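You operate a simulated robot arm through the tools that you are given. There is no shell and no other tool. Be economical: measure what you need, move in short steps, check, and stop when the job is done.

The job below is to be done with a simulated robot arm. You get a single attempt, and the scene is never put back.

## Task
Take the 35 gauge block from the top of the check bench and leave it on the grey panel. Open the check bench drawer, fetch the red finished cap and set it in the inside of the check bench drawer, then shut the drawer. Switch the white rocker switch on. Take the white box marked "coarse" from the top of the parts bench and put it on the top of the check bench. Put the small labelled carton on the top of the parts bench away on the second shelf from the bottom of the grey rack. Stack the large folded bags from the top of the parts bench on top of the small folded bags. The order is free. Set down upright: white box, small labelled carton.

Only the result counts: the job must be done as asked and must still hold three seconds after the hand-in. Knocking over, shifting, dropping, spilling or breaking anything else fails it. A push-on lid holds only when it is set on centred and level and pressed home; a screw cap is set on level and turned clockwise until tight.

## Robot
A 7-joint arm with a fingered hand on a trunk, on a base that drives. Base frame: it is fixed to the floor where the robot stands at the start and does not move with it; the origin is under the middle of the robot, x ahead of it, y to its left, z up; the surface under the hand at the start is at about z = 860. Lengths are in mm, angles in rad, forces in N, time in s.
Its first joint turns from -2.897 to 2.897 rad. Places, roughly: check bench drawer [900, -200, 700]; folded bags [-500, -1250, 1000]; gauge block [1250, 0, 750]; grey panel (9x12x1 cm) [1100, 500, 900]; inside of the check bench drawer [1000, -200, 700]; red finished cap (4x4x5 cm) [900, -600, 900]; second shelf of the grey rack [400, -1100, 400]; small labelled carton [-750, -1500, 1000]; top of the check bench [1100, -200, 900]; white box [-1000, -1250, 1000]; white rocker switch [-1800, -1300, 800]. Payload 4.7 kg.
The tool frame sits at the grasp point between the pads (the TCP): z along the fingers, y along the line on which they close. The tips reach 36 mm beyond it. The gripper opens to 120 mm. The gripper's body begins 42 mm behind the TCP. The gripper is a hand of 5 fingers: y runs from the thumb to the fingers, the wrist lies at [-18, -122, -210] in the tool frame, and closing takes about 1.5 s.
Orientation is that of the tool frame in the base frame, as a unit quaternion [w, x, y, z]. With the fingers straight down and the wrist toward the robot, the tool's x, y and z point along [0, 1, 0], [1, 0, 0] and [0, 0, -1] of the base frame.

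## Interface
- The arm moves only by the tool arm_command. Its argument "targets" is a list of rows, each a list of 2 entries, a list of its own where there are three numbers: the shift along the tool's x, y, z in units of 50 mm (1.0 is 50 mm), then the turn, a rotation vector about the tool's x, y, z in units of 5 degrees (1.0 is 5 degrees). In form: [[[tx, ty, tz], [wx, wy, wz]], ...]. A call has 1 to 10 rows; each row shifts and turns the commanded pose from where the row before left it, along the tool's axes as they then stand. "claw" is the closure, from 0 (fully open) to 1 (shut), set as the call begins (left out, the last holds). A call with a number of a shift or a turn outside -1 to 1 is refused whole. Each row takes 0.2 s and may step no farther than 50 mm and 0.15 rad from the row before; otherwise, or with a gripper value out of range, the whole call is refused. Where a pose cannot be reached the arm comes as near as it can. A force on the tool above 40 N (or 10 N above the force at the start of the call, whichever is more), or a blocked arm, ends the call early, and 0.2 s more pass. The fingers move at their own pace (about 45 mm/s each) and stop on an object; they squeeze with about 26 N. The grip force told is the motor's: it shows also when the fingers shut on nothing. Time passes only in rows, and 0.2 s behind the last, so rows that do not move let the fingers close. It gives the time, the measured TCP pose, the force on the tool (base axes), the opening and the grip force at its end, in the units of the frame above (readings bear some noise), with the torque about the TCP (base axes, N m) and any sound that the robot's microphone picked up, and new pictures: "show" is both (left out), scene, wrist or none.
- Cameras (640 x 400 px; columns grow to the right, rows downward): "scene" is now at [-257.8, 22.8, 1250.6]; the picture's right is [-0.62, -0.79, 0.00], its down [-0.15, 0.12, -0.98] and it looks along [0.77, -0.61, -0.20] (base axes); focal length 214 px, centre (320, 200). "wrist" rides on the gripper at [73, -91, -143] in the tool frame; the picture's right is [-0.80, 0.28, -0.53], its down [-0.53, -0.73, 0.42] and it looks along [-0.27, 0.62, 0.74] (tool axes); focal length 234 px, centre (320, 200). There is no depth. A picture from a camera that has moved, and an enlarged one, comes with that camera's place and axes in the base frame and with its lens.
- base_move(legs): drives the robot by 1 to 6 legs, each [ahead, turn to the left] in mm and rad, along the robot's own axes; the way and the turn of a leg run together, so that a leg with both is an arc; at most 1500 mm and 3.142 rad a leg. The arm and the cameras ride along, it lands a little off, and it stops where it bumps. It gives what a move gives, and a new picture of the scene camera.
- curl_fingers(index, middle, ring, little, thumb_bend, thumb_turn): sets how far each is bent, from 0 (flat) to 1 (curled in); at 0.3 the hand is open as for a grip, at 0.7 the pads meet at the TCP. One left out holds its place. A second passes; each finger stops where it meets its share of the squeeze, and holds until it gets a number again. A gripper value or a shape takes the hand back. It gives what a move gives, with no picture; readings hold the bend of each and the force on index, middle, ring, little, thumb and palm. thumb_turn goes from beside the hand (0) to across from the fingers (1), as for a grip.
- hand_shape(shape): the hand has 5 fingers and takes this shape, open, in about a second: jaw (thumb against the fingers, like two jaws); tri (thumb and two fingers); tip (a fingertip pinch); poke (one finger out to press); point (the index stretched); flat (the hand flat); cup (the hand cupped); fist (a fist). The gripper value then closes the fingers along that shape, each until it touches; the sizes above hold for jaw. It gives what a move gives, with no picture.
- aim_head(pan, tilt): turns the head with the scene camera to pan (to the left, within 2.496 rad either way) and tilt (down, from -0.506 to 1.204), counted from straight ahead of the robot. It gives what a move gives, and a new picture of the scene camera.
- inspect(camera, box): a new picture of the part [left, top, right, bottom] of that camera's present view, enlarged. It takes no simulated time.
- hand_in(): hands the job in; it is judged then, once.

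Go step by step. Nothing tells you exact positions but the pictures and the camera data: compare them with the known pose of the tool, close in by small moves and look again before you grip or let go. The budget is 196 turns and 260 pictures, counting those below and the enlarged ones. Unless the task says otherwise, let go and move clear before handing in.

The tools are called as name(argument=value, ...) on one line, values as JSON. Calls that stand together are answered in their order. arm_command: Moves the arm, as the interface text tells. Its arguments: {"type":"object","properties":{"targets":{"type":"array","items":{"type":"array"}},"claw":{"type":"number"},"show":{"type":"string","enum":["both","scene","wrist","none"]}},"required":["targets"]} The other tools are called the same way: hand_shape (shape) gives the hand a shape; curl_fingers (index, middle, ring, little, thumb_bend, thumb_turn) moves the fingers one by one; base_move (legs) drives the base; aim_head (pan, tilt) turns the head that bears the scene camera; inspect (camera, box) takes an enlarged picture of a part of a camera's view; hand_in () hands the job in.

At the start:

```text
clock: 0.0
tool_pos: [772.3, -275.5, 1176.2]
tool_rot: [0.0, 0.704, 0.71, 0.0]
wrist_force: [-0.7, -0.3, 0.9]
moment: [-0.01, 0.01, 0.03]
gripper_width: 119.4
gripper_force: 0.1
shape: jaw
bend: [0.3, 0.3, 0.3, 0.3, 0.3, 0.98]
finger forces: [0.1, 0.1, 0.1, 0.0, 0.0, 0.0]
robot x, y, heading: [1.1, -0.9, 0.005]
head pan, tilt: [-0.667, 0.197]
```

scene: 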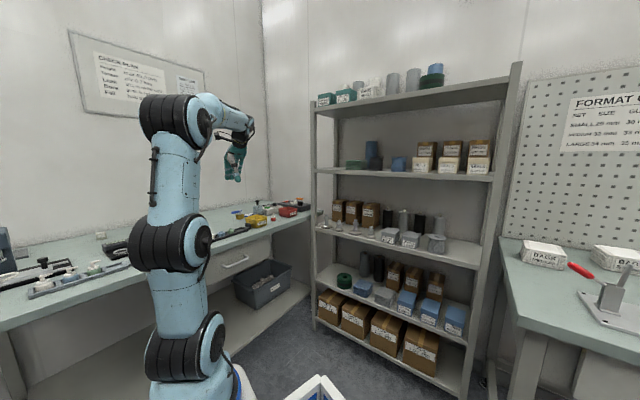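
wrist: 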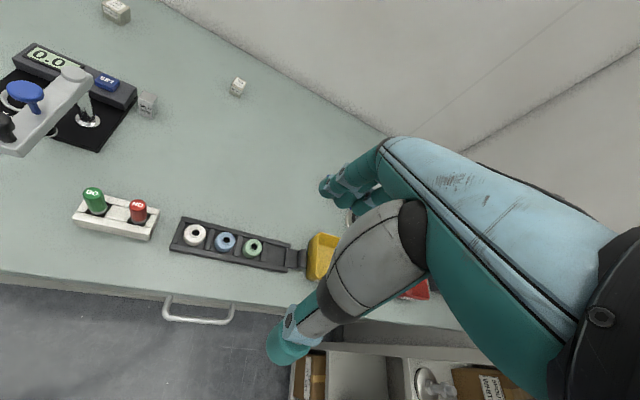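

I see the check bench ahead, the grey rack to the front right and the parts bench to the right. I'll look around with the head first.

aim_head(pan=0.3, tilt=0.4)

aim_head(pan=-1.6, tilt=0.3)

aim_head(pan=-2.4, tilt=0.3)

inspect(camera="wrist", box=[0, 0, 320, 200])

```text
clock: 1.2
tool_pos: [772.6, -274.0, 1177.8]
tool_rot: [0.001, 0.705, 0.709, 0.0]
wrist_force: [-1.2, -0.2, -0.4]
moment: [0.01, 0.0, 0.02]
gripper_width: 119.4
gripper_force: 0.0
shape: jaw
bend: [0.3, 0.3, 0.3, 0.3, 0.3, 0.98]
finger forces: [0.0, 0.0, 0.0, 0.0, 0.0, 0.0]
robot x, y, heading: [2.2, 0.9, -0.003]
head pan, tilt: [0.3, 0.4]
camera scene: at [-242.5, 107.7, 1231.7], right [0.29, -0.96, 0.0], down [-0.37, -0.11, -0.92], along [0.88, 0.27, -0.39], focal length 214 px, centre (320, 200)
```

scene: 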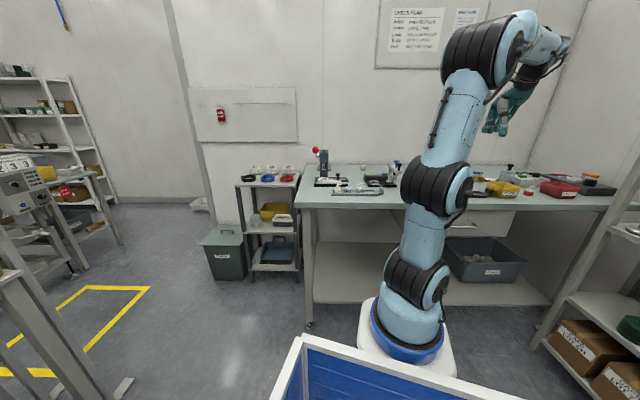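

```text
clock: 3.1
tool_pos: [773.3, -275.9, 1176.3]
tool_rot: [0.0, 0.705, 0.709, 0.0]
wrist_force: [0.1, -0.1, 0.4]
moment: [-0.01, 0.0, -0.02]
gripper_width: 119.4
gripper_force: 0.1
shape: jaw
bend: [0.3, 0.3, 0.3, 0.3, 0.3, 0.98]
finger forces: [0.0, 0.0, 0.0, 0.0, 0.0, 0.0]
robot x, y, heading: [-0.6, -1.7, -0.003]
head pan, tilt: [-1.6, 0.3]
camera scene: at [-333.7, -12.9, 1240.9], right [-1.0, 0.03, 0.0], down [0.01, 0.3, -0.96], along [-0.03, -0.95, -0.3], focal length 214 px, centre (320, 200)
```

scene: 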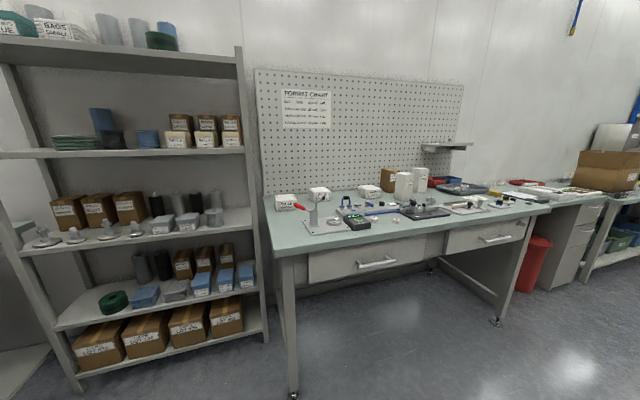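

```text
clock: 4.2
tool_pos: [771.6, -276.5, 1175.9]
tool_rot: [0.0, 0.706, 0.709, 0.0]
wrist_force: [0.3, 0.4, 0.1]
moment: [0.01, 0.02, 0.01]
gripper_width: 119.9
gripper_force: 0.0
shape: jaw
bend: [0.3, 0.3, 0.3, 0.3, 0.3, 0.98]
finger forces: [0.1, 0.0, 0.0, 0.0, 0.0, 0.0]
robot x, y, heading: [1.3, 0.5, 0.002]
head pan, tilt: [-2.4, 0.3]
camera scene: at [-399.8, 17.3, 1240.9], right [-0.68, 0.74, 0.0], down [0.22, 0.2, -0.96], along [-0.7, -0.65, -0.3], focal length 214 px, centre (320, 200)
```

scene: 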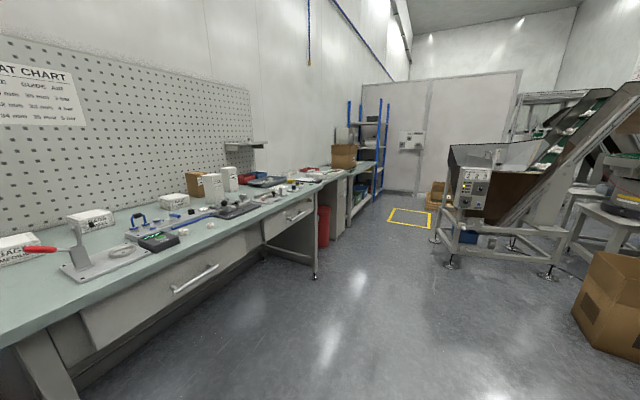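

```text
2.00 times, centred on (160, 100) of wrist
camera zoom: at [680.3, -203.0, 1320.2], right [0.28, -0.8, 0.53], down [-0.73, -0.54, -0.42], along [0.62, -0.26, -0.74], focal length 468 px, centre (640, 400)
```

zoom: 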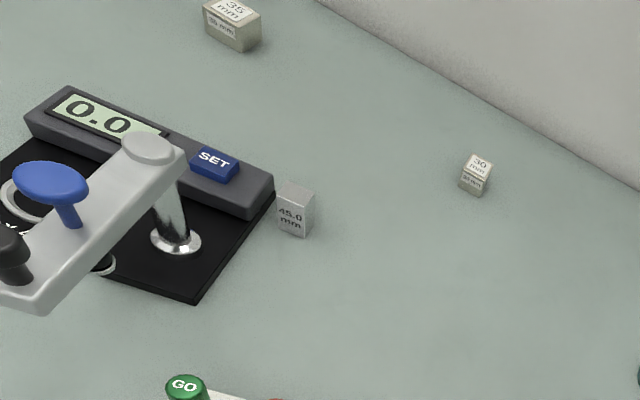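

The 35 block reads as lying near [1165, 237] on the check bench. I'll look at the left part of that bench for the grey panel, and at the right for the red cap.

aim_head(pan=0.25, tilt=0.35)

inspect(camera="scene", box=[200, 120, 420, 260])

aim_head(pan=-0.6, tilt=0.35)

inspect(camera="scene", box=[160, 100, 320, 220])

```text
clock: 6.6
tool_pos: [772.3, -276.1, 1177.0]
tool_rot: [0.0, 0.705, 0.709, 0.0]
wrist_force: [-0.2, -1.2, 0.6]
moment: [-0.03, -0.04, -0.02]
gripper_width: 119.8
gripper_force: 0.1
shape: jaw
bend: [0.3, 0.3, 0.3, 0.3, 0.3, 0.98]
finger forces: [0.0, 0.0, 0.1, 0.0, 0.0, 0.0]
robot x, y, heading: [-2.8, 0.0, 0.003]
head pan, tilt: [0.25, 0.351]
camera scene: at [-240.7, 103.4, 1236.2], right [0.25, -0.97, 0.0], down [-0.33, -0.08, -0.94], along [0.91, 0.23, -0.34], focal length 214 px, centre (320, 200)
```

scene: 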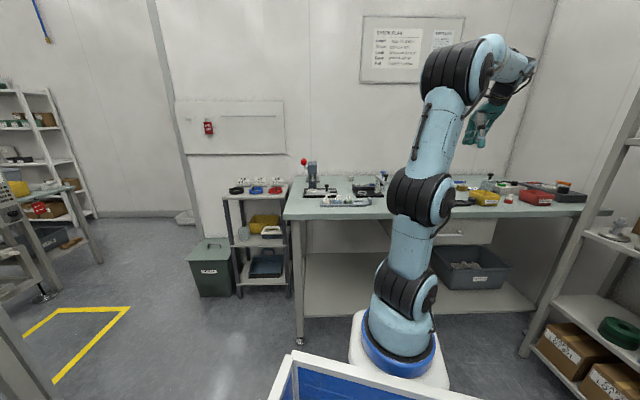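

```text
2.86 times, centred on (310, 190) of scene
camera zoom: at [-240.7, 103.4, 1236.2], right [0.25, -0.97, 0.0], down [-0.33, -0.08, -0.94], along [0.91, 0.23, -0.34], focal length 613 px, centre (349, 229)
```

zoom: 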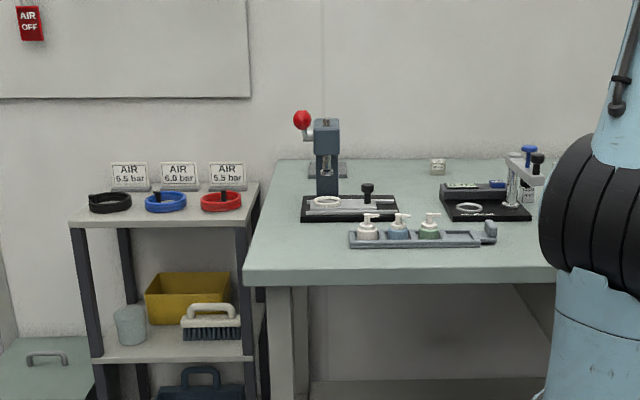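

```text
clock: 7.8
tool_pos: [772.1, -276.6, 1176.5]
tool_rot: [0.0, 0.705, 0.709, 0.0]
wrist_force: [-0.3, -0.3, -0.2]
moment: [0.02, 0.01, -0.01]
gripper_width: 119.6
gripper_force: 0.0
shape: jaw
bend: [0.3, 0.3, 0.3, 0.3, 0.3, 0.98]
finger forces: [0.1, 0.1, 0.0, 0.0, 0.0, 0.0]
robot x, y, heading: [-3.6, 2.1, 0.003]
head pan, tilt: [-0.6, 0.351]
camera scene: at [-254.1, 27.9, 1236.2], right [-0.56, -0.83, 0.0], down [-0.28, 0.19, -0.94], along [0.78, -0.53, -0.34], focal length 214 px, centre (320, 200)
```

scene: 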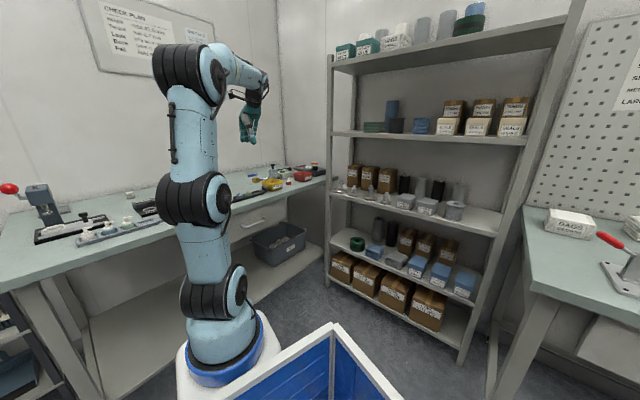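

```text
3.33 times, centred on (240, 160) of scene
camera zoom: at [-254.1, 27.9, 1236.2], right [-0.56, -0.83, 0.0], down [-0.28, 0.19, -0.94], along [0.78, -0.53, -0.34], focal length 715 px, centre (587, 333)
```

zoom: 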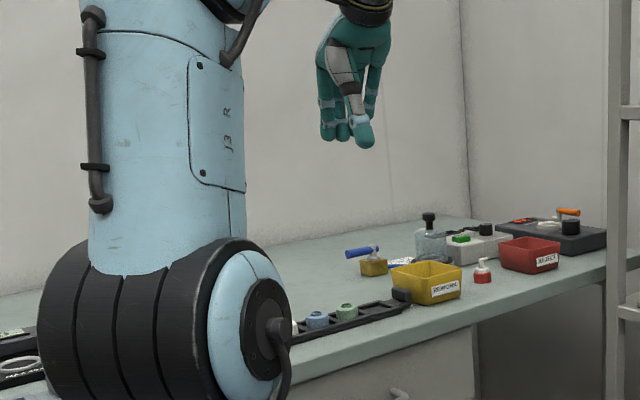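

The red cap is near [1000, -580] and the likely grey panel is a small plate behind the red-knob press near [1190, 510]. I'll drive toward the left part of the bench, with the arm held high.

base_move(legs=[[0, 0.74], [430, 0], [0, -0.74]])

arm_command(targets=[[[0, 0, 0], [0, 0, 0]]], show="wrist")

```text
clock: 12.1
tool_pos: [1027.3, 562.3, 1173.1]
tool_rot: [-0.003, 0.404, 0.915, -0.002]
wrist_force: [-0.3, 1.0, 0.4]
moment: [0.0, -0.01, 0.0]
gripper_width: 119.8
gripper_force: 0.1
shape: jaw
bend: [0.3, 0.3, 0.3, 0.3, 0.3, 0.98]
finger forces: [0.0, 0.0, 0.0, 0.1, 0.0, 0.0]
robot x, y, heading: [267.0, 250.3, 0.733]
head pan, tilt: [-0.6, 0.351]
stopped in leg 2: the robot was blocked; the commanded pose is now the measured one
camera scene: at [60.7, 102.2, 1236.2], right [0.13, -0.99, 0.0], down [-0.34, -0.05, -0.94], along [0.93, 0.12, -0.34], focal length 214 px, centre (320, 200)
```

scene: 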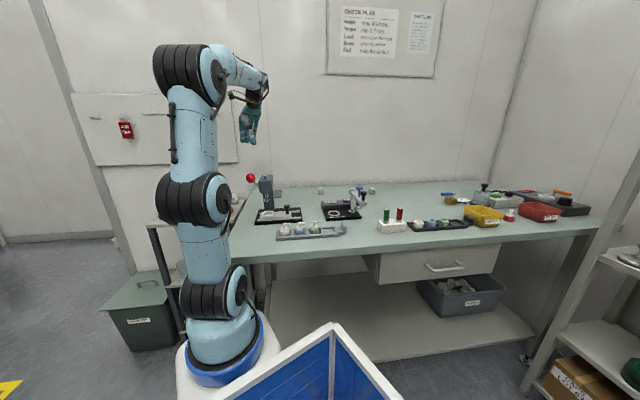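

```text
clock: 12.5
tool_pos: [1026.6, 562.8, 1172.6]
tool_rot: [-0.003, 0.403, 0.915, -0.002]
wrist_force: [0.0, -1.0, -0.6]
moment: [0.01, -0.01, 0.02]
gripper_width: 119.8
gripper_force: 0.0
shape: jaw
bend: [0.3, 0.3, 0.3, 0.3, 0.3, 0.98]
finger forces: [0.1, 0.1, 0.0, 0.1, 0.0, 0.1]
robot x, y, heading: [267.6, 250.7, 0.733]
head pan, tilt: [-0.6, 0.351]
camera wrist: at [911.2, 555.5, 1317.6], right [0.75, -0.41, 0.52], down [-0.19, -0.89, -0.42], along [0.63, 0.22, -0.74], focal length 234 px, centre (320, 200)
```

wrist: 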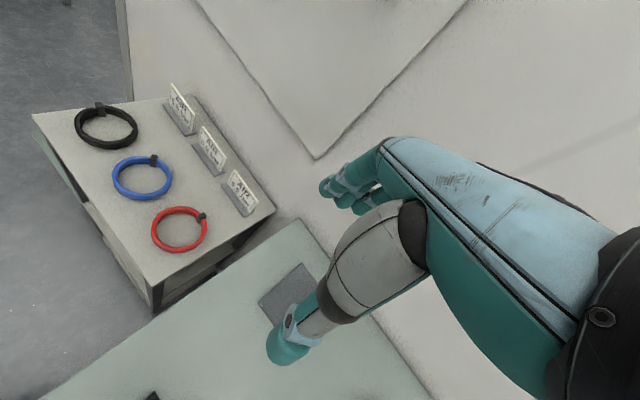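

The grey panel shows at about [1120, 520]. The base bumped lightly at the bench, so I'll back off slightly and square up.

base_move(legs=[[-40, 0], [0, -0.733]])

arm_command(targets=[[[0, 0, 0], [0, 0, 0]]], show="wrist")

```text
clock: 15.5
tool_pos: [1015.7, -38.0, 1173.4]
tool_rot: [-0.003, 0.699, 0.715, -0.001]
wrist_force: [0.5, 1.2, 0.0]
moment: [0.0, 0.0, 0.0]
gripper_width: 120.0
gripper_force: 0.0
shape: jaw
bend: [0.3, 0.3, 0.3, 0.3, 0.3, 0.98]
finger forces: [0.0, 0.1, 0.0, 0.0, 0.0, 0.1]
robot x, y, heading: [236.8, 223.6, 0.02]
head pan, tilt: [-0.6, 0.351]
stopped in leg 2: the robot was blocked; the commanded pose is now the measured one
camera scene: at [-16.7, 247.8, 1236.2], right [-0.55, -0.83, 0.0], down [-0.29, 0.19, -0.94], along [0.78, -0.52, -0.34], focal length 214 px, centre (320, 200)
```

scene: 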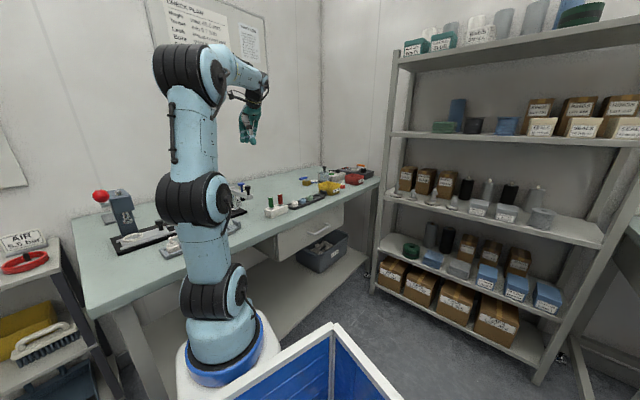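

```text
clock: 15.9
tool_pos: [1014.7, -37.9, 1173.4]
tool_rot: [-0.002, 0.699, 0.715, -0.001]
wrist_force: [0.2, -0.2, -0.3]
moment: [-0.01, -0.02, 0.03]
gripper_width: 119.8
gripper_force: 0.0
shape: jaw
bend: [0.3, 0.3, 0.3, 0.3, 0.3, 0.98]
finger forces: [0.0, 0.0, 0.0, 0.0, 0.0, 0.0]
robot x, y, heading: [238.5, 223.8, 0.018]
head pan, tilt: [-0.6, 0.351]
camera wrist: at [922.7, 32.3, 1317.8], right [0.3, -0.8, 0.52], down [-0.72, -0.55, -0.42], along [0.62, -0.25, -0.74], focal length 234 px, centre (320, 200)
```

wrist: 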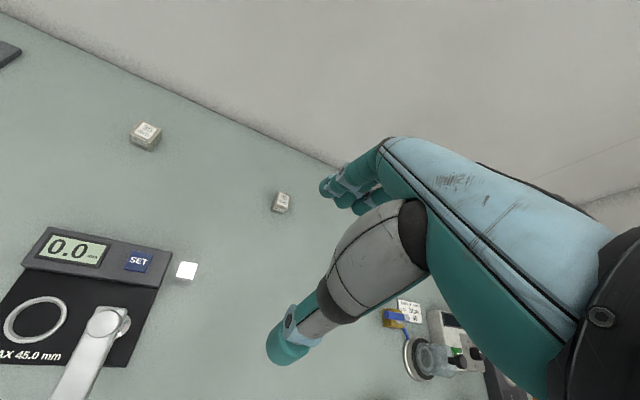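

The 35 block computes to about [1176, 245]. I'll move above it and look again.

arm_command(targets=[[[0.7, 0.42, 0.31], [0, 0, 0]], [[0.7, 0.42, 0.31], [0, 0, 0]], [[0.7, 0.42, 0.31], [0, 0, 0]], [[0.7, 0.42, 0.31], [0, 0, 0]], [[0.7, 0.42, 0.31], [0, 0, 0]], [[0.7, 0.42, 0.31], [0, 0, 0]], [[0.7, 0.42, 0.31], [0, 0, 0]], [[0.7, 0.42, 0.31], [0, 0, 0]]], show="wrist")

```text
clock: 17.7
tool_pos: [1175.4, 246.9, 1048.8]
tool_rot: [-0.002, 0.699, 0.715, -0.001]
wrist_force: [-0.9, -0.4, 0.2]
moment: [0.02, -0.01, -0.02]
gripper_width: 119.7
gripper_force: 0.1
shape: jaw
bend: [0.3, 0.3, 0.3, 0.3, 0.3, 0.98]
finger forces: [0.0, 0.0, 0.0, 0.0, 0.1, 0.1]
robot x, y, heading: [235.6, 223.6, 0.019]
head pan, tilt: [-0.6, 0.351]
camera wrist: at [1083.2, 317.8, 1192.3], right [0.3, -0.8, 0.52], down [-0.72, -0.55, -0.42], along [0.62, -0.25, -0.74], focal length 234 px, centre (320, 200)
```

wrist: 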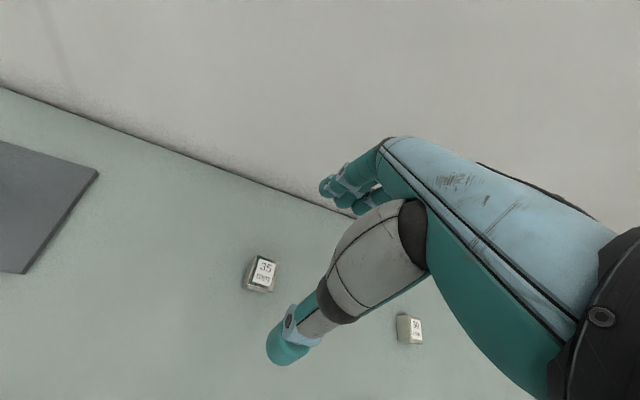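

inspect(camera="wrist", box=[200, 220, 328, 300])

inspect(camera="wrist", box=[0, 80, 320, 280])

```text
5.00 times, centred on (264, 260) of wrist
camera zoom: at [1083.2, 317.8, 1192.3], right [0.3, -0.8, 0.52], down [-0.72, -0.55, -0.42], along [0.62, -0.25, -0.74], focal length 1171 px, centre (600, -100)
```

zoom: 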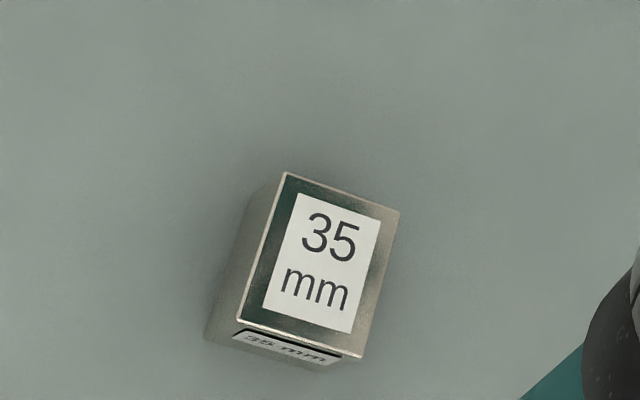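

```text
2.00 times, centred on (160, 180) of wrist
camera zoom: at [1083.2, 317.8, 1192.3], right [0.3, -0.8, 0.52], down [-0.72, -0.55, -0.42], along [0.62, -0.25, -0.74], focal length 468 px, centre (640, 240)
```

zoom: 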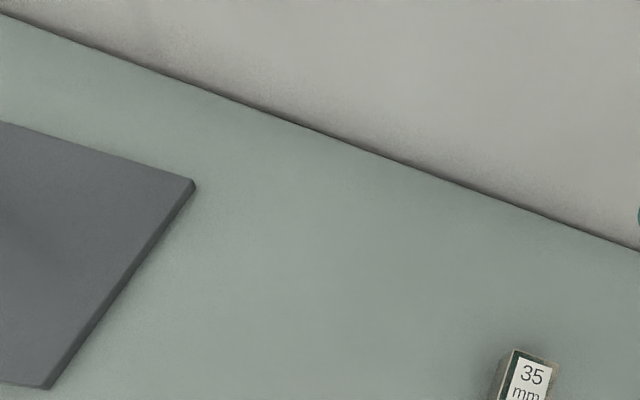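

The block is about 38×32×28 mm, centred near [1181, 249] and turned roughly 10°; the panel centre is at about [1129, 502]. I'll align and go down in stages.

arm_command(targets=[[[0.04, 0.11, 0], [0, 0, -0.9]], [[0, 0, 0.6], [0, 0, -0.9]], [[0, 0, 0.6], [0, 0, 0]], [[0, 0, 0.6], [0, 0, 0]]], show="wrist")

```text
clock: 18.7
tool_pos: [1180.4, 246.6, 960.7]
tool_rot: [-0.002, 0.641, 0.768, -0.001]
wrist_force: [0.1, 0.2, 0.6]
moment: [-0.02, -0.03, 0.0]
gripper_width: 120.0
gripper_force: 0.0
shape: jaw
bend: [0.3, 0.3, 0.3, 0.3, 0.3, 0.98]
finger forces: [0.0, 0.0, 0.0, 0.1, 0.1, 0.1]
robot x, y, heading: [239.2, 225.1, 0.015]
head pan, tilt: [-0.6, 0.351]
camera wrist: at [1078.6, 302.2, 1103.6], right [0.42, -0.74, 0.52], down [-0.63, -0.65, -0.42], along [0.66, -0.15, -0.74], focal length 234 px, centre (320, 200)
```

wrist: 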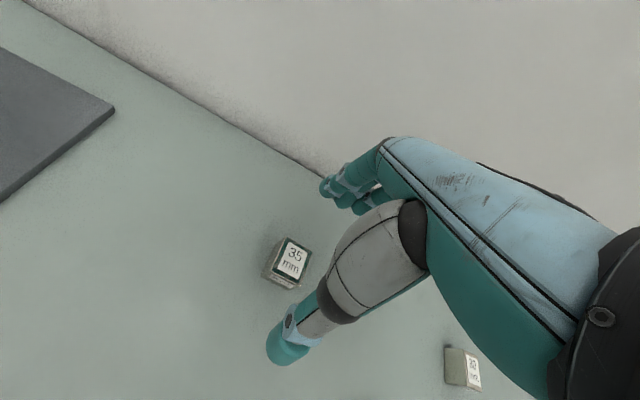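

arm_command(targets=[[[0.04, 0.06, 0.5], [0, 0, 0]], [[0, 0, 0.35], [0, 0, 0]], [[0, 0, 0.25], [0, 0, 0]]], show="wrist")

```text
clock: 19.5
tool_pos: [1182.8, 250.2, 905.1]
tool_rot: [-0.003, 0.64, 0.768, 0.0]
wrist_force: [0.6, -0.4, -1.5]
moment: [-0.01, 0.0, -0.02]
gripper_width: 119.9
gripper_force: 0.0
shape: jaw
bend: [0.3, 0.3, 0.3, 0.3, 0.3, 0.98]
finger forces: [0.0, 0.1, 0.1, 0.0, 0.0, 0.0]
robot x, y, heading: [237.7, 225.2, 0.019]
head pan, tilt: [-0.6, 0.351]
camera wrist: at [1081.0, 305.2, 1049.2], right [0.42, -0.74, 0.52], down [-0.63, -0.65, -0.42], along [0.66, -0.15, -0.74], focal length 234 px, centre (320, 200)
```

wrist: 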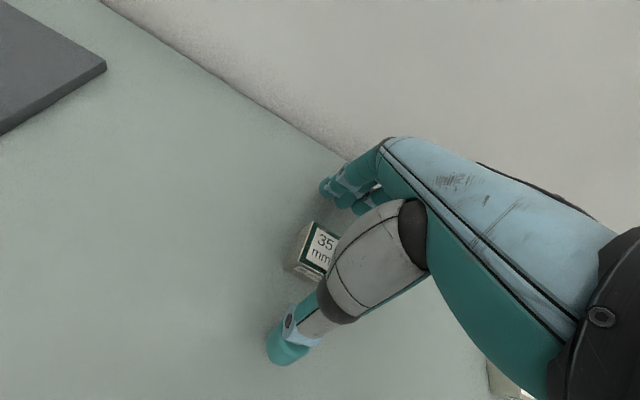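

arm_command(targets=[[[0, 0, 0.1], [0, 0, 0]]], show="none")

arm_command(targets=[[[0, 0, 0], [0, 0, 0]], [[0, 0, 0], [0, 0, 0]], [[0, 0, 0], [0, 0, 0]], [[0, 0, 0], [0, 0, 0]], [[0, 0, 0], [0, 0, 0]], [[0, 0, 0], [0, 0, 0]], [[0, 0, 0], [0, 0, 0]], [[0, 0, 0], [0, 0, 0]]], claw=1, show="wrist")

```text
clock: 19.9
tool_pos: [1183.3, 249.6, 899.4]
tool_rot: [-0.003, 0.641, 0.768, -0.001]
wrist_force: [0.0, -0.1, 0.8]
moment: [0.0, -0.03, -0.01]
gripper_width: 119.9
gripper_force: 0.1
shape: jaw
bend: [0.3, 0.3, 0.3, 0.3, 0.3, 0.98]
finger forces: [0.0, 0.0, 0.1, 0.0, 0.0, 0.0]
robot x, y, heading: [239.1, 226.2, 0.017]
head pan, tilt: [-0.6, 0.351]
```

```text
clock: 21.7
tool_pos: [1181.8, 250.2, 900.1]
tool_rot: [-0.003, 0.641, 0.768, -0.001]
wrist_force: [-1.9, -0.5, -0.2]
moment: [0.02, 0.0, 0.02]
gripper_width: 35.1
gripper_force: 25.7
shape: jaw
bend: [0.74, 0.54, 0.58, 0.54, 0.74, 1.0]
finger forces: [13.9, 7.6, 0.1, 0.0, 22.2, 0.0]
robot x, y, heading: [237.3, 225.9, 0.02]
head pan, tilt: [-0.6, 0.351]
camera wrist: at [1081.0, 305.4, 1044.0], right [0.42, -0.74, 0.52], down [-0.63, -0.65, -0.42], along [0.65, -0.15, -0.74], focal length 234 px, centre (320, 200)
```

wrist: 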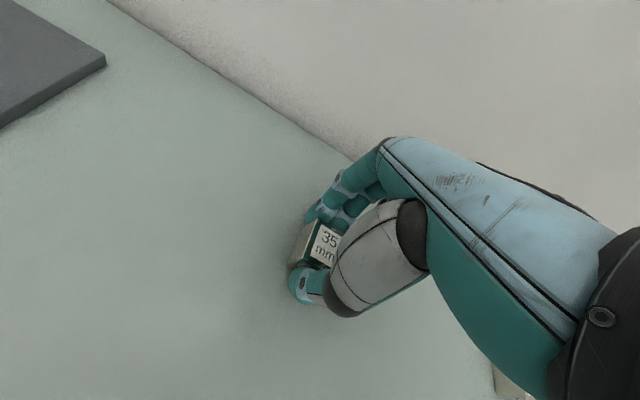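

Gripped: the width reads 35 and the forces are good. I'll lift it and carry it over to the panel.

arm_command(targets=[[[0, 0, -1], [0, 0, 0]], [[0, 0, -1], [0, 0, 0]], [[0.86, -0.02, 0], [0, 0, 0]], [[0.86, -0.02, 0], [0, 0, 0]], [[0.86, -0.02, 0], [0, 0, 0]], [[0.86, -0.02, 0], [0, 0, 0]], [[0.86, -0.02, 0], [0, 0, 0]], [[0.85, -0.02, 0], [0, 0, 0]]])

```text
clock: 23.5
tool_pos: [1131.1, 501.3, 999.5]
tool_rot: [-0.004, 0.641, 0.767, -0.001]
wrist_force: [0.1, -1.3, -3.1]
moment: [0.02, -0.01, 0.01]
gripper_width: 34.6
gripper_force: 26.2
shape: jaw
bend: [0.74, 0.54, 0.58, 0.54, 0.75, 1.0]
finger forces: [14.2, 8.0, 0.1, 0.0, 22.0, 0.0]
robot x, y, heading: [240.5, 227.7, 0.021]
head pan, tilt: [-0.6, 0.351]
camera scene: at [-16.6, 247.9, 1236.2], right [-0.55, -0.83, 0.0], down [-0.29, 0.19, -0.94], along [0.78, -0.52, -0.34], focal length 214 px, centre (320, 200)
camera wrist: at [1030.2, 556.4, 1144.5], right [0.42, -0.74, 0.52], down [-0.63, -0.65, -0.42], along [0.65, -0.15, -0.74], focal length 234 px, centre (320, 200)
```

scene: 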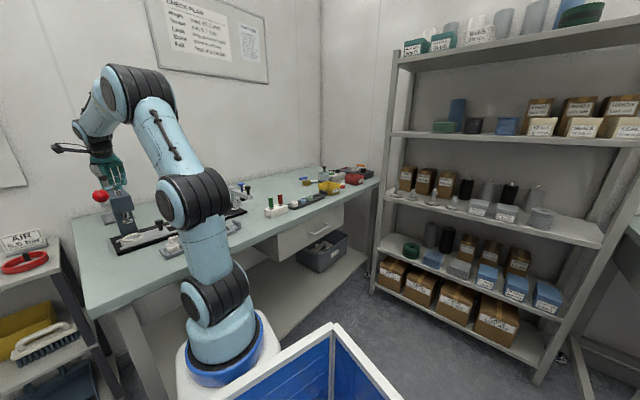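
wrist: 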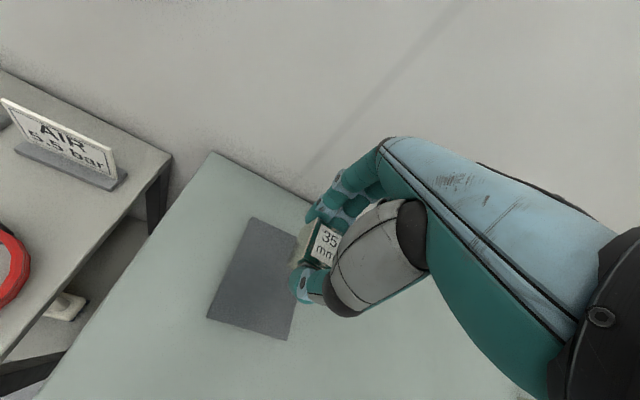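

The block hangs over the panel's centre. I'll lower it gently.

arm_command(targets=[[[0, 0, 0.7], [0, 0, 0]], [[0, 0, 0.6], [0, 0, 0]], [[0, 0, 0.3], [0, 0, 0]]])

```text
clock: 24.3
tool_pos: [1129.7, 504.9, 920.5]
tool_rot: [-0.002, 0.641, 0.768, 0.001]
wrist_force: [0.3, 0.4, -3.2]
moment: [-0.02, 0.03, 0.04]
gripper_width: 34.8
gripper_force: 26.9
shape: jaw
bend: [0.74, 0.54, 0.58, 0.54, 0.75, 1.0]
finger forces: [14.0, 7.8, 0.0, 0.0, 22.0, 0.0]
robot x, y, heading: [239.5, 225.6, 0.014]
head pan, tilt: [-0.6, 0.351]
camera scene: at [-16.7, 248.0, 1236.2], right [-0.55, -0.83, 0.0], down [-0.29, 0.19, -0.94], along [0.78, -0.52, -0.34], focal length 214 px, centre (320, 200)
camera wrist: at [1028.6, 558.1, 1064.9], right [0.42, -0.74, 0.52], down [-0.63, -0.65, -0.42], along [0.66, -0.15, -0.74], focal length 234 px, centre (320, 200)
```

scene: 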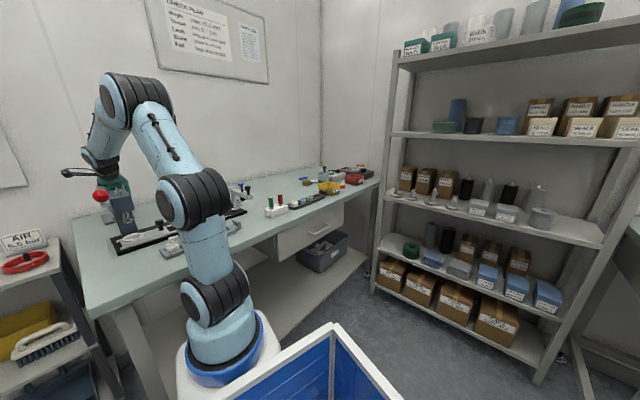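
wrist: 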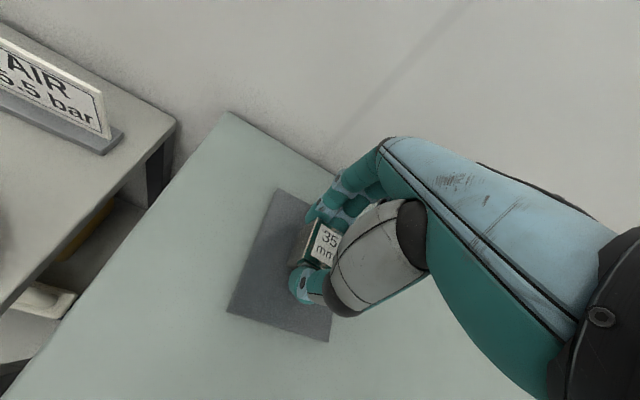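

arm_command(targets=[[[0, 0, 0.1], [0, 0, 0]], [[0, 0, 0.06], [0, 0, 0]], [[0, 0, 0.04], [0, 0, 0]]], show="none")

inspect(camera="wrist", box=[200, 160, 392, 280])

```text
clock: 25.1
tool_pos: [1131.0, 503.3, 910.3]
tool_rot: [-0.003, 0.641, 0.768, -0.001]
wrist_force: [0.0, 0.3, -2.1]
moment: [-0.01, 0.0, 0.0]
gripper_width: 34.9
gripper_force: 26.0
shape: jaw
bend: [0.74, 0.54, 0.58, 0.54, 0.75, 1.0]
finger forces: [14.1, 7.8, 0.0, 0.0, 22.2, 0.0]
robot x, y, heading: [240.0, 221.8, 0.014]
head pan, tilt: [-0.6, 0.351]
```

```text
3.33 times, centred on (296, 220) of wrist
camera zoom: at [1029.2, 558.6, 1054.3], right [0.42, -0.74, 0.52], down [-0.63, -0.65, -0.42], along [0.65, -0.15, -0.74], focal length 781 px, centre (400, 133)
```

zoom: 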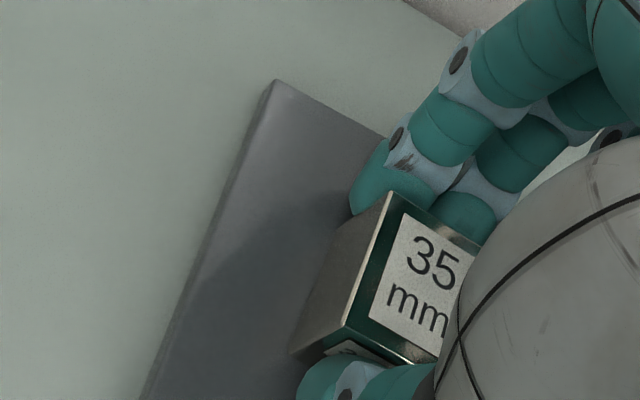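

arm_command(targets=[[[0, 0, 0.04], [0, 0, 0]]], show="none")

arm_command(targets=[[[0, 0, 0.03], [0, 0, 0]]], show="none")

```text
clock: 25.5
tool_pos: [1131.1, 503.6, 909.0]
tool_rot: [-0.002, 0.64, 0.768, 0.001]
wrist_force: [-1.3, 0.5, 2.6]
moment: [0.0, -0.08, -0.01]
gripper_width: 34.8
gripper_force: 26.4
shape: jaw
bend: [0.74, 0.54, 0.58, 0.54, 0.75, 1.0]
finger forces: [13.9, 8.1, 0.1, 0.0, 23.1, 0.0]
robot x, y, heading: [239.3, 224.2, 0.019]
head pan, tilt: [-0.6, 0.351]
```

```text
clock: 25.9
tool_pos: [1131.1, 502.8, 909.4]
tool_rot: [-0.002, 0.641, 0.768, 0.002]
wrist_force: [-1.0, 0.0, 10.5]
moment: [0.02, -0.05, 0.02]
gripper_width: 35.3
gripper_force: 25.9
shape: jaw
bend: [0.74, 0.54, 0.58, 0.54, 0.75, 1.0]
finger forces: [14.2, 8.8, 0.0, 0.0, 24.4, 0.0]
robot x, y, heading: [240.2, 225.5, 0.017]
head pan, tilt: [-0.6, 0.351]
```

The block is firmly resting on the panel. I'll back off 1 mm, release and rise.

arm_command(targets=[[[0, 0, -0.02], [0, 0, 0]], [[0, 0, 0], [0, 0, 0]], [[0, 0, 0], [0, 0, 0]], [[0, 0, 0], [0, 0, 0]], [[0, 0, 0], [0, 0, 0]], [[0, 0, 0], [0, 0, 0]], [[0, 0, 0], [0, 0, 0]]], claw=0, show="none")

arm_command(targets=[[[0, 0, -0.5], [0, 0, 0]], [[0, 0, -1], [0, 0, 0]], [[0, 0, -1], [0, 0, 0]], [[0, 0, -1], [0, 0, 0]], [[0, 0, -1], [0, 0, 0]]], show="wrist")

```text
clock: 27.5
tool_pos: [1130.3, 502.8, 908.3]
tool_rot: [-0.003, 0.641, 0.768, -0.001]
wrist_force: [-0.1, 0.7, 0.6]
moment: [-0.03, -0.02, 0.01]
gripper_width: 119.6
gripper_force: 0.0
shape: jaw
bend: [0.3, 0.3, 0.3, 0.3, 0.3, 0.98]
finger forces: [0.1, 0.1, 0.0, 0.0, 0.0, 0.1]
robot x, y, heading: [240.8, 220.2, 0.016]
head pan, tilt: [-0.6, 0.351]
```

```text
clock: 28.7
tool_pos: [1132.7, 503.2, 1132.1]
tool_rot: [-0.004, 0.641, 0.768, -0.002]
wrist_force: [1.1, -0.4, -0.1]
moment: [0.03, 0.06, 0.02]
gripper_width: 119.6
gripper_force: 0.0
shape: jaw
bend: [0.3, 0.3, 0.3, 0.3, 0.3, 0.98]
finger forces: [0.0, 0.0, 0.0, 0.0, 0.0, 0.0]
robot x, y, heading: [243.8, 223.5, 0.016]
head pan, tilt: [-0.6, 0.351]
camera wrist: at [1030.5, 558.1, 1276.1], right [0.42, -0.74, 0.52], down [-0.63, -0.65, -0.42], along [0.65, -0.15, -0.74], focal length 234 px, centre (320, 200)
```

wrist: 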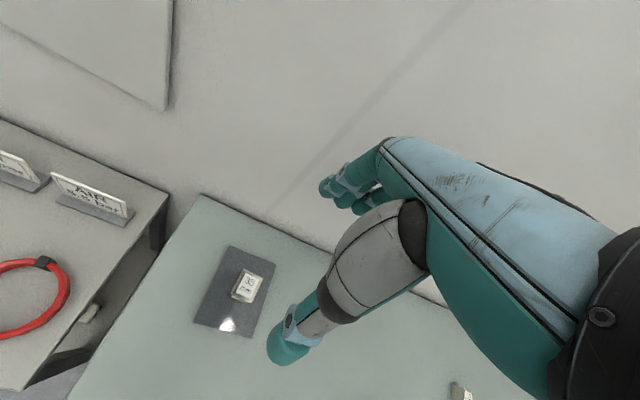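

The block sits well on the panel. Next is the drawer, whose handle I triangulate at about [730, -256, 756]. I'll retract the arm a bit and drive back and to the right.

arm_command(targets=[[[0, -0.8, -0.4], [0, 0, 0]], [[0, -0.8, -0.4], [0, 0, 0]], [[0, -0.9, -0.3], [0, 0, 0]], [[0, -0.9, -0.3], [0, 0, 0]]], show="none")

base_move(legs=[[-150, 0], [0, 0.9], [-700, 0], [0, -0.9], [250, 0]])

aim_head(pan=-0.1, tilt=0.4)

```text
clock: 29.7
tool_pos: [964.2, 474.1, 1201.3]
tool_rot: [-0.003, 0.641, 0.767, -0.002]
wrist_force: [-0.1, 0.7, -1.6]
moment: [0.01, 0.08, -0.03]
gripper_width: 119.8
gripper_force: 0.1
shape: jaw
bend: [0.3, 0.3, 0.3, 0.3, 0.3, 0.98]
finger forces: [0.0, 0.0, 0.0, 0.1, 0.1, 0.0]
robot x, y, heading: [240.7, 225.5, 0.019]
head pan, tilt: [-0.6, 0.351]
```

```text
clock: 36.5
tool_pos: [-67.0, 429.6, 1210.0]
tool_rot: [0.0, 0.237, 0.972, 0.003]
wrist_force: [-0.4, 1.2, -1.0]
moment: [-0.02, 0.01, 0.01]
gripper_width: 119.8
gripper_force: 0.1
shape: jaw
bend: [0.3, 0.3, 0.3, 0.3, 0.3, 0.98]
finger forces: [0.0, 0.1, 0.1, 0.0, 0.0, 0.0]
robot x, y, heading: [-307.2, -286.2, 0.935]
head pan, tilt: [-0.6, 0.351]
stopped in leg 3: the robot was blocked; the commanded pose is now the measured one
camera scene: at [-474.8, -467.1, 1240.0], right [0.33, -0.94, 0.0], down [-0.33, -0.12, -0.94], along [0.88, 0.31, -0.35], focal length 214 px, centre (320, 200)
```

scene: 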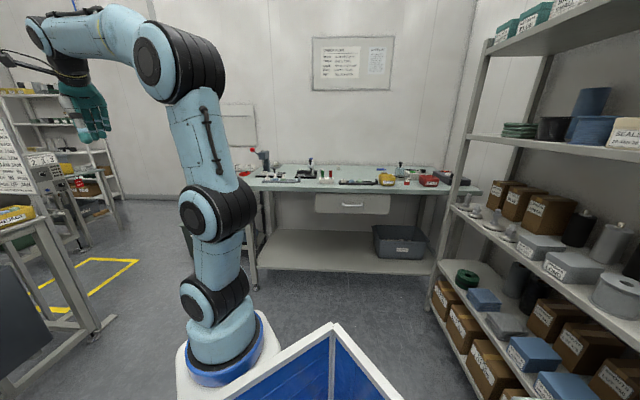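

```text
clock: 37.4
tool_pos: [-64.6, 431.4, 1206.3]
tool_rot: [-0.001, 0.237, 0.971, 0.002]
wrist_force: [-0.1, -0.8, 0.3]
moment: [0.02, -0.03, 0.02]
gripper_width: 119.9
gripper_force: 0.1
shape: jaw
bend: [0.3, 0.3, 0.3, 0.3, 0.3, 0.98]
finger forces: [0.0, 0.1, 0.0, 0.1, 0.0, 0.1]
robot x, y, heading: [-309.2, -286.3, 0.937]
head pan, tilt: [-0.099, 0.4]
camera scene: at [-500.4, -429.4, 1235.5], right [0.74, -0.67, 0.0], down [-0.26, -0.29, -0.92], along [0.61, 0.68, -0.4], focal length 214 px, centre (320, 200)
```

scene: 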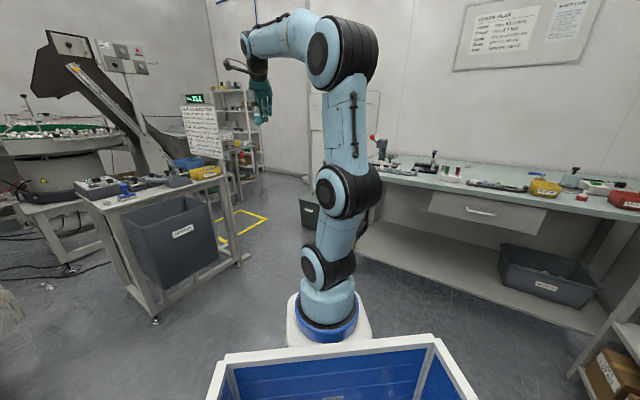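

The rear bumped something behind; I'll go ahead a little, square to the bench and approach.

base_move(legs=[[60, 0], [0, -0.935], [170, 0]])

```text
clock: 41.8
tool_pos: [616.3, -4.0, 1207.9]
tool_rot: [0.001, 0.648, 0.761, 0.002]
wrist_force: [0.3, -0.1, -0.3]
moment: [0.0, 0.02, -0.01]
gripper_width: 120.1
gripper_force: 0.0
shape: jaw
bend: [0.3, 0.3, 0.3, 0.3, 0.3, 0.98]
finger forces: [0.0, 0.1, 0.0, 0.0, 0.0, 0.0]
robot x, y, heading: [-105.9, -236.8, 0.005]
head pan, tilt: [-0.099, 0.4]
camera scene: at [-342.6, -168.1, 1231.7], right [-0.09, -1.0, 0.0], down [-0.39, 0.04, -0.92], along [0.92, -0.09, -0.39], focal length 214 px, centre (320, 200)
```

scene: 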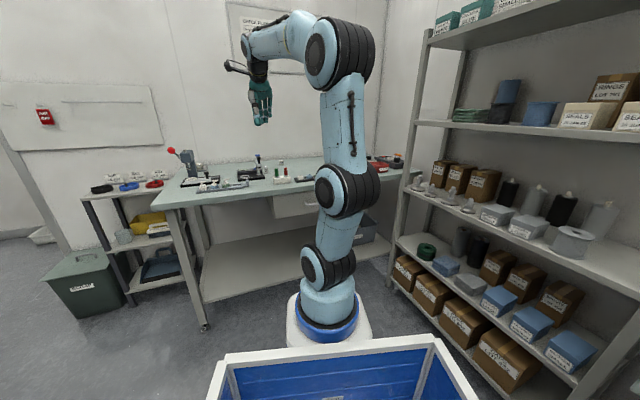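

Robot stands at (-106, -237), a good distance for the drawer. I'll move the tool in front of the handle, then pitch the hand to the horizontal.

arm_command(targets=[[[0, 0, 0], [0, 0, 0.9]], [[0, 0, 0], [0, 0, 0.9]], [[-0.84, -0.32, 0.4], [0, 0, 0]], [[-0.84, -0.32, 0.4], [0, 0, 0]], [[-0.84, -0.32, 0.4], [0, 0, 0]], [[-0.84, -0.32, 0.4], [0, 0, 0]], [[-0.84, -0.32, 0.4], [0, 0, 0]], [[-0.84, -0.32, 0.4], [0, 0, 0]]], show="none")

arm_command(targets=[[[0, 0, 0], [-1, 0, 0]], [[0, 0, 0], [-1, 0, 0]], [[0, 0, 0], [-1, 0, 0]], [[0, 0, 0], [-1, 0, 0]], [[0, 0, 0], [-1, 0, 0]], [[0, 0, 0], [-1, 0, 0]], [[0, 0, 0], [-1, 0, 0]], [[0, 0, 0], [-1, 0, 0]]])

```text
clock: 43.6
tool_pos: [520.6, -256.3, 1088.1]
tool_rot: [0.001, 0.706, 0.709, 0.002]
wrist_force: [0.3, 0.0, -1.0]
moment: [0.01, -0.01, -0.02]
gripper_width: 119.9
gripper_force: 0.0
shape: jaw
bend: [0.3, 0.3, 0.3, 0.3, 0.3, 0.98]
finger forces: [0.0, 0.0, 0.0, 0.0, 0.0, 0.1]
robot x, y, heading: [-104.0, -239.0, 0.005]
head pan, tilt: [-0.099, 0.4]
```

```text
clock: 45.4
tool_pos: [520.4, -255.7, 1086.5]
tool_rot: [0.241, 0.663, 0.665, 0.244]
wrist_force: [0.5, -0.7, 0.2]
moment: [0.0, 0.02, 0.03]
gripper_width: 119.7
gripper_force: 0.0
shape: jaw
bend: [0.3, 0.3, 0.3, 0.3, 0.3, 0.98]
finger forces: [0.0, 0.1, 0.1, 0.1, 0.0, 0.0]
robot x, y, heading: [-100.6, -238.4, 0.01]
head pan, tilt: [-0.099, 0.4]
camera scene: at [-342.6, -168.1, 1231.7], right [-0.09, -1.0, 0.0], down [-0.39, 0.04, -0.92], along [0.92, -0.09, -0.39], focal length 214 px, centre (320, 200)
camera wrist: at [358.3, -182.9, 1137.0], right [-0.12, -0.8, 0.58], down [-0.28, -0.53, -0.8], along [0.95, -0.26, -0.16], focal length 234 px, centre (320, 200)
```

scene: 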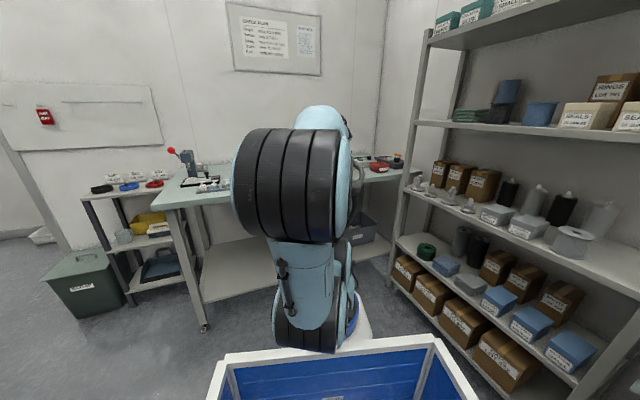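
wrist: 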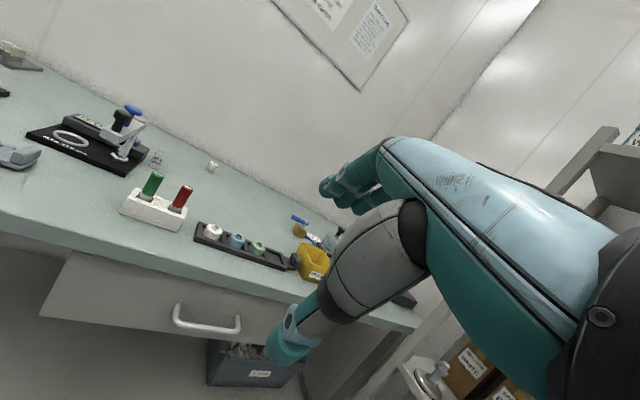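

inspect(camera="wrist", box=[140, 270, 300, 370])

```text
4.00 times, centred on (220, 320) of wrist
camera zoom: at [358.3, -182.9, 1137.0], right [-0.12, -0.8, 0.58], down [-0.28, -0.53, -0.8], along [0.95, -0.26, -0.16], focal length 937 px, centre (720, -280)
```

zoom: 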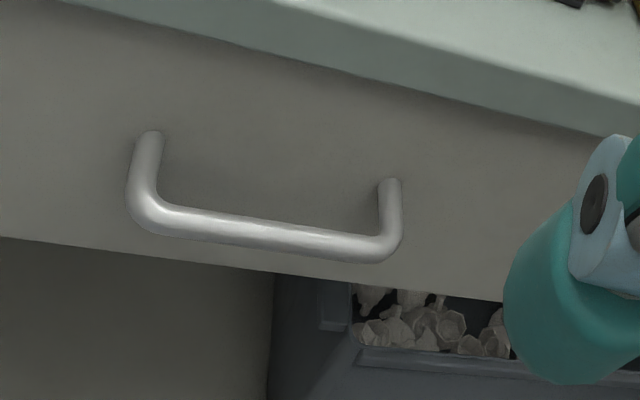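

The drawer bar is at about [729, -255, 757], and the edges show the bench is turned about 15° counter-clockwise. I'll yaw and pitch the hand to match.

arm_command(targets=[[[0, 0, 0], [0, 0.643, -0.766]], [[0, 0, 0], [0, 0.643, -0.766]], [[0, 0, 0], [0, 0.643, -0.766]], [[0, 0, 0], [-1, 0, 0]], [[0, 0, 0], [-1, 0, 0]], [[0, 0, 0], [-1, 0, 0]], [[0, 0, 0], [-1, 0, 0]], [[0, 0, 0], [-1, 0, 0]], [[0, 0, 0], [-1, 0, 0]]], show="none")

arm_command(targets=[[[-0.15, -0.69, 0.54], [0, 0, 0]], [[-0.15, -0.69, 0.54], [0, 0, 0]], [[-0.15, -0.69, 0.54], [0, 0, 0]], [[-0.15, -0.69, 0.54], [0, 0, 0]], [[-0.15, -0.69, 0.54], [0, 0, 0]], [[-0.15, -0.69, 0.54], [0, 0, 0]], [[-0.15, -0.69, 0.54], [0, 0, 0]]])

```text
clock: 47.4
tool_pos: [520.2, -255.0, 1087.4]
tool_rot: [0.35, 0.497, 0.649, 0.457]
wrist_force: [-0.8, -0.5, 0.9]
moment: [-0.03, 0.0, 0.02]
gripper_width: 119.9
gripper_force: 0.1
shape: jaw
bend: [0.3, 0.3, 0.3, 0.3, 0.3, 0.98]
finger forces: [0.0, 0.0, 0.0, 0.1, 0.0, 0.0]
robot x, y, heading: [-105.5, -239.8, 0.005]
head pan, tilt: [-0.099, 0.4]
```

```text
clock: 49.0
tool_pos: [628.2, -279.0, 794.3]
tool_rot: [0.35, 0.497, 0.649, 0.457]
wrist_force: [0.2, 0.5, 0.3]
moment: [-0.01, 0.07, 0.01]
gripper_width: 119.7
gripper_force: 0.0
shape: jaw
bend: [0.3, 0.3, 0.3, 0.3, 0.3, 0.98]
finger forces: [0.0, 0.1, 0.1, 0.1, 0.1, 0.0]
robot x, y, heading: [-108.7, -238.2, 0.007]
head pan, tilt: [-0.099, 0.4]
camera scene: at [-343.1, -168.1, 1231.6], right [-0.09, -1.0, 0.0], down [-0.39, 0.04, -0.92], along [0.92, -0.09, -0.39], focal length 214 px, centre (320, 200)
camera wrist: at [449.5, -253.5, 757.6], right [-0.18, -0.88, 0.44], down [0.29, -0.47, -0.83], along [0.94, -0.02, 0.34], focal length 234 px, centre (320, 200)
```

scene: 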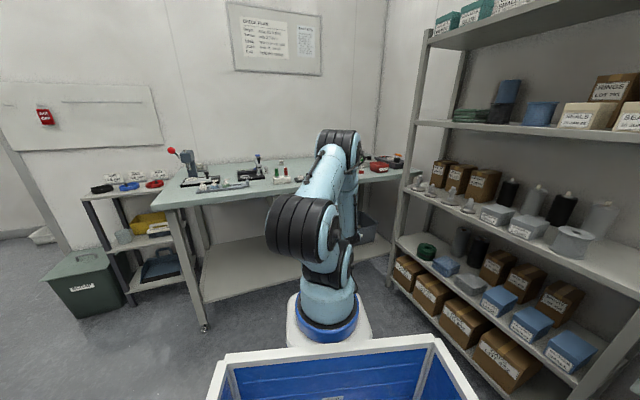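
wrist: 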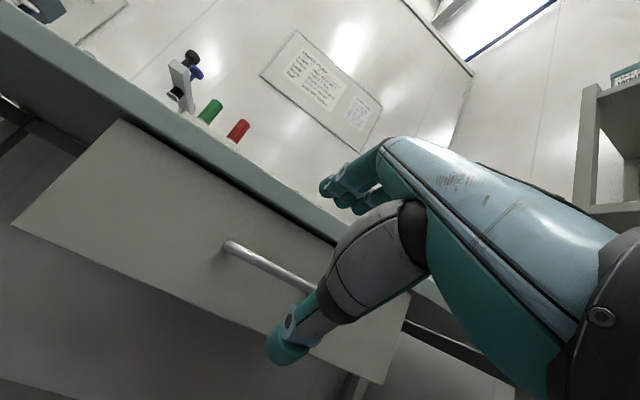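

The hand is lined up with the bar. I'll half close the fingers and advance.

arm_command(targets=[[[0, 0, 0], [0, 0, 0]], [[0, 0, 0], [0, 0, 0]], [[0, 0, 0], [0, 0, 0]], [[0, 0, 0], [0, 0, 0]], [[0, 0, 0.6], [0, 0, 0]], [[0, 0, 0.6], [0, 0, 0]]], claw=0.55, show="wrist")

```text
clock: 50.4
tool_pos: [681.9, -266.1, 775.2]
tool_rot: [0.349, 0.497, 0.65, 0.457]
wrist_force: [0.2, -0.2, 1.1]
moment: [0.01, 0.02, 0.01]
gripper_width: 54.5
gripper_force: 0.1
shape: jaw
bend: [0.74, 0.47, 0.44, 0.42, 0.72, 1.0]
finger forces: [0.0, 0.0, 0.1, 0.0, 0.0, 0.0]
robot x, y, heading: [-108.6, -237.5, 0.009]
head pan, tilt: [-0.099, 0.4]
camera wrist: at [503.6, -239.5, 737.9], right [-0.18, -0.88, 0.44], down [0.28, -0.47, -0.83], along [0.94, -0.02, 0.33], focal length 234 px, centre (320, 200)
```

wrist: 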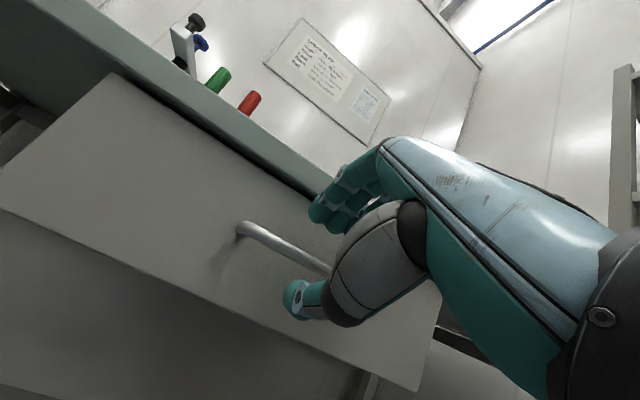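

arm_command(targets=[[[0, 0, 0.4], [0, 0, 0]], [[0, 0, 0.3], [0, 0, 0]]], show="wrist")

```text
clock: 51.0
tool_pos: [713.6, -257.5, 764.1]
tool_rot: [0.35, 0.498, 0.649, 0.457]
wrist_force: [-0.9, 0.3, 0.3]
moment: [0.02, -0.02, -0.01]
gripper_width: 54.5
gripper_force: 0.1
shape: jaw
bend: [0.74, 0.47, 0.44, 0.42, 0.72, 1.0]
finger forces: [0.1, 0.0, 0.1, 0.0, 0.0, 0.1]
robot x, y, heading: [-104.7, -236.2, 0.004]
head pan, tilt: [-0.099, 0.4]
camera wrist: at [534.3, -230.5, 726.2], right [-0.18, -0.88, 0.44], down [0.28, -0.47, -0.83], along [0.94, -0.02, 0.33], focal length 234 px, centre (320, 200)
```

wrist: 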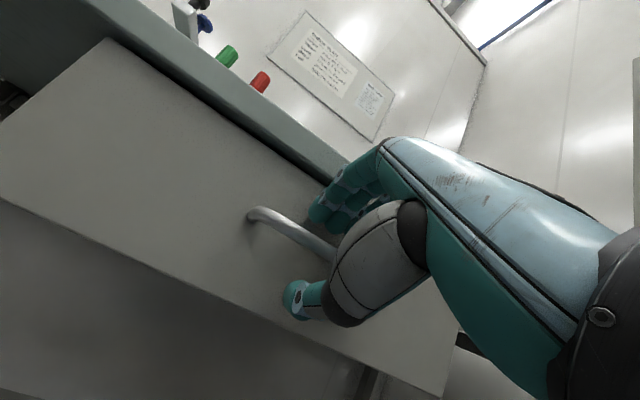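

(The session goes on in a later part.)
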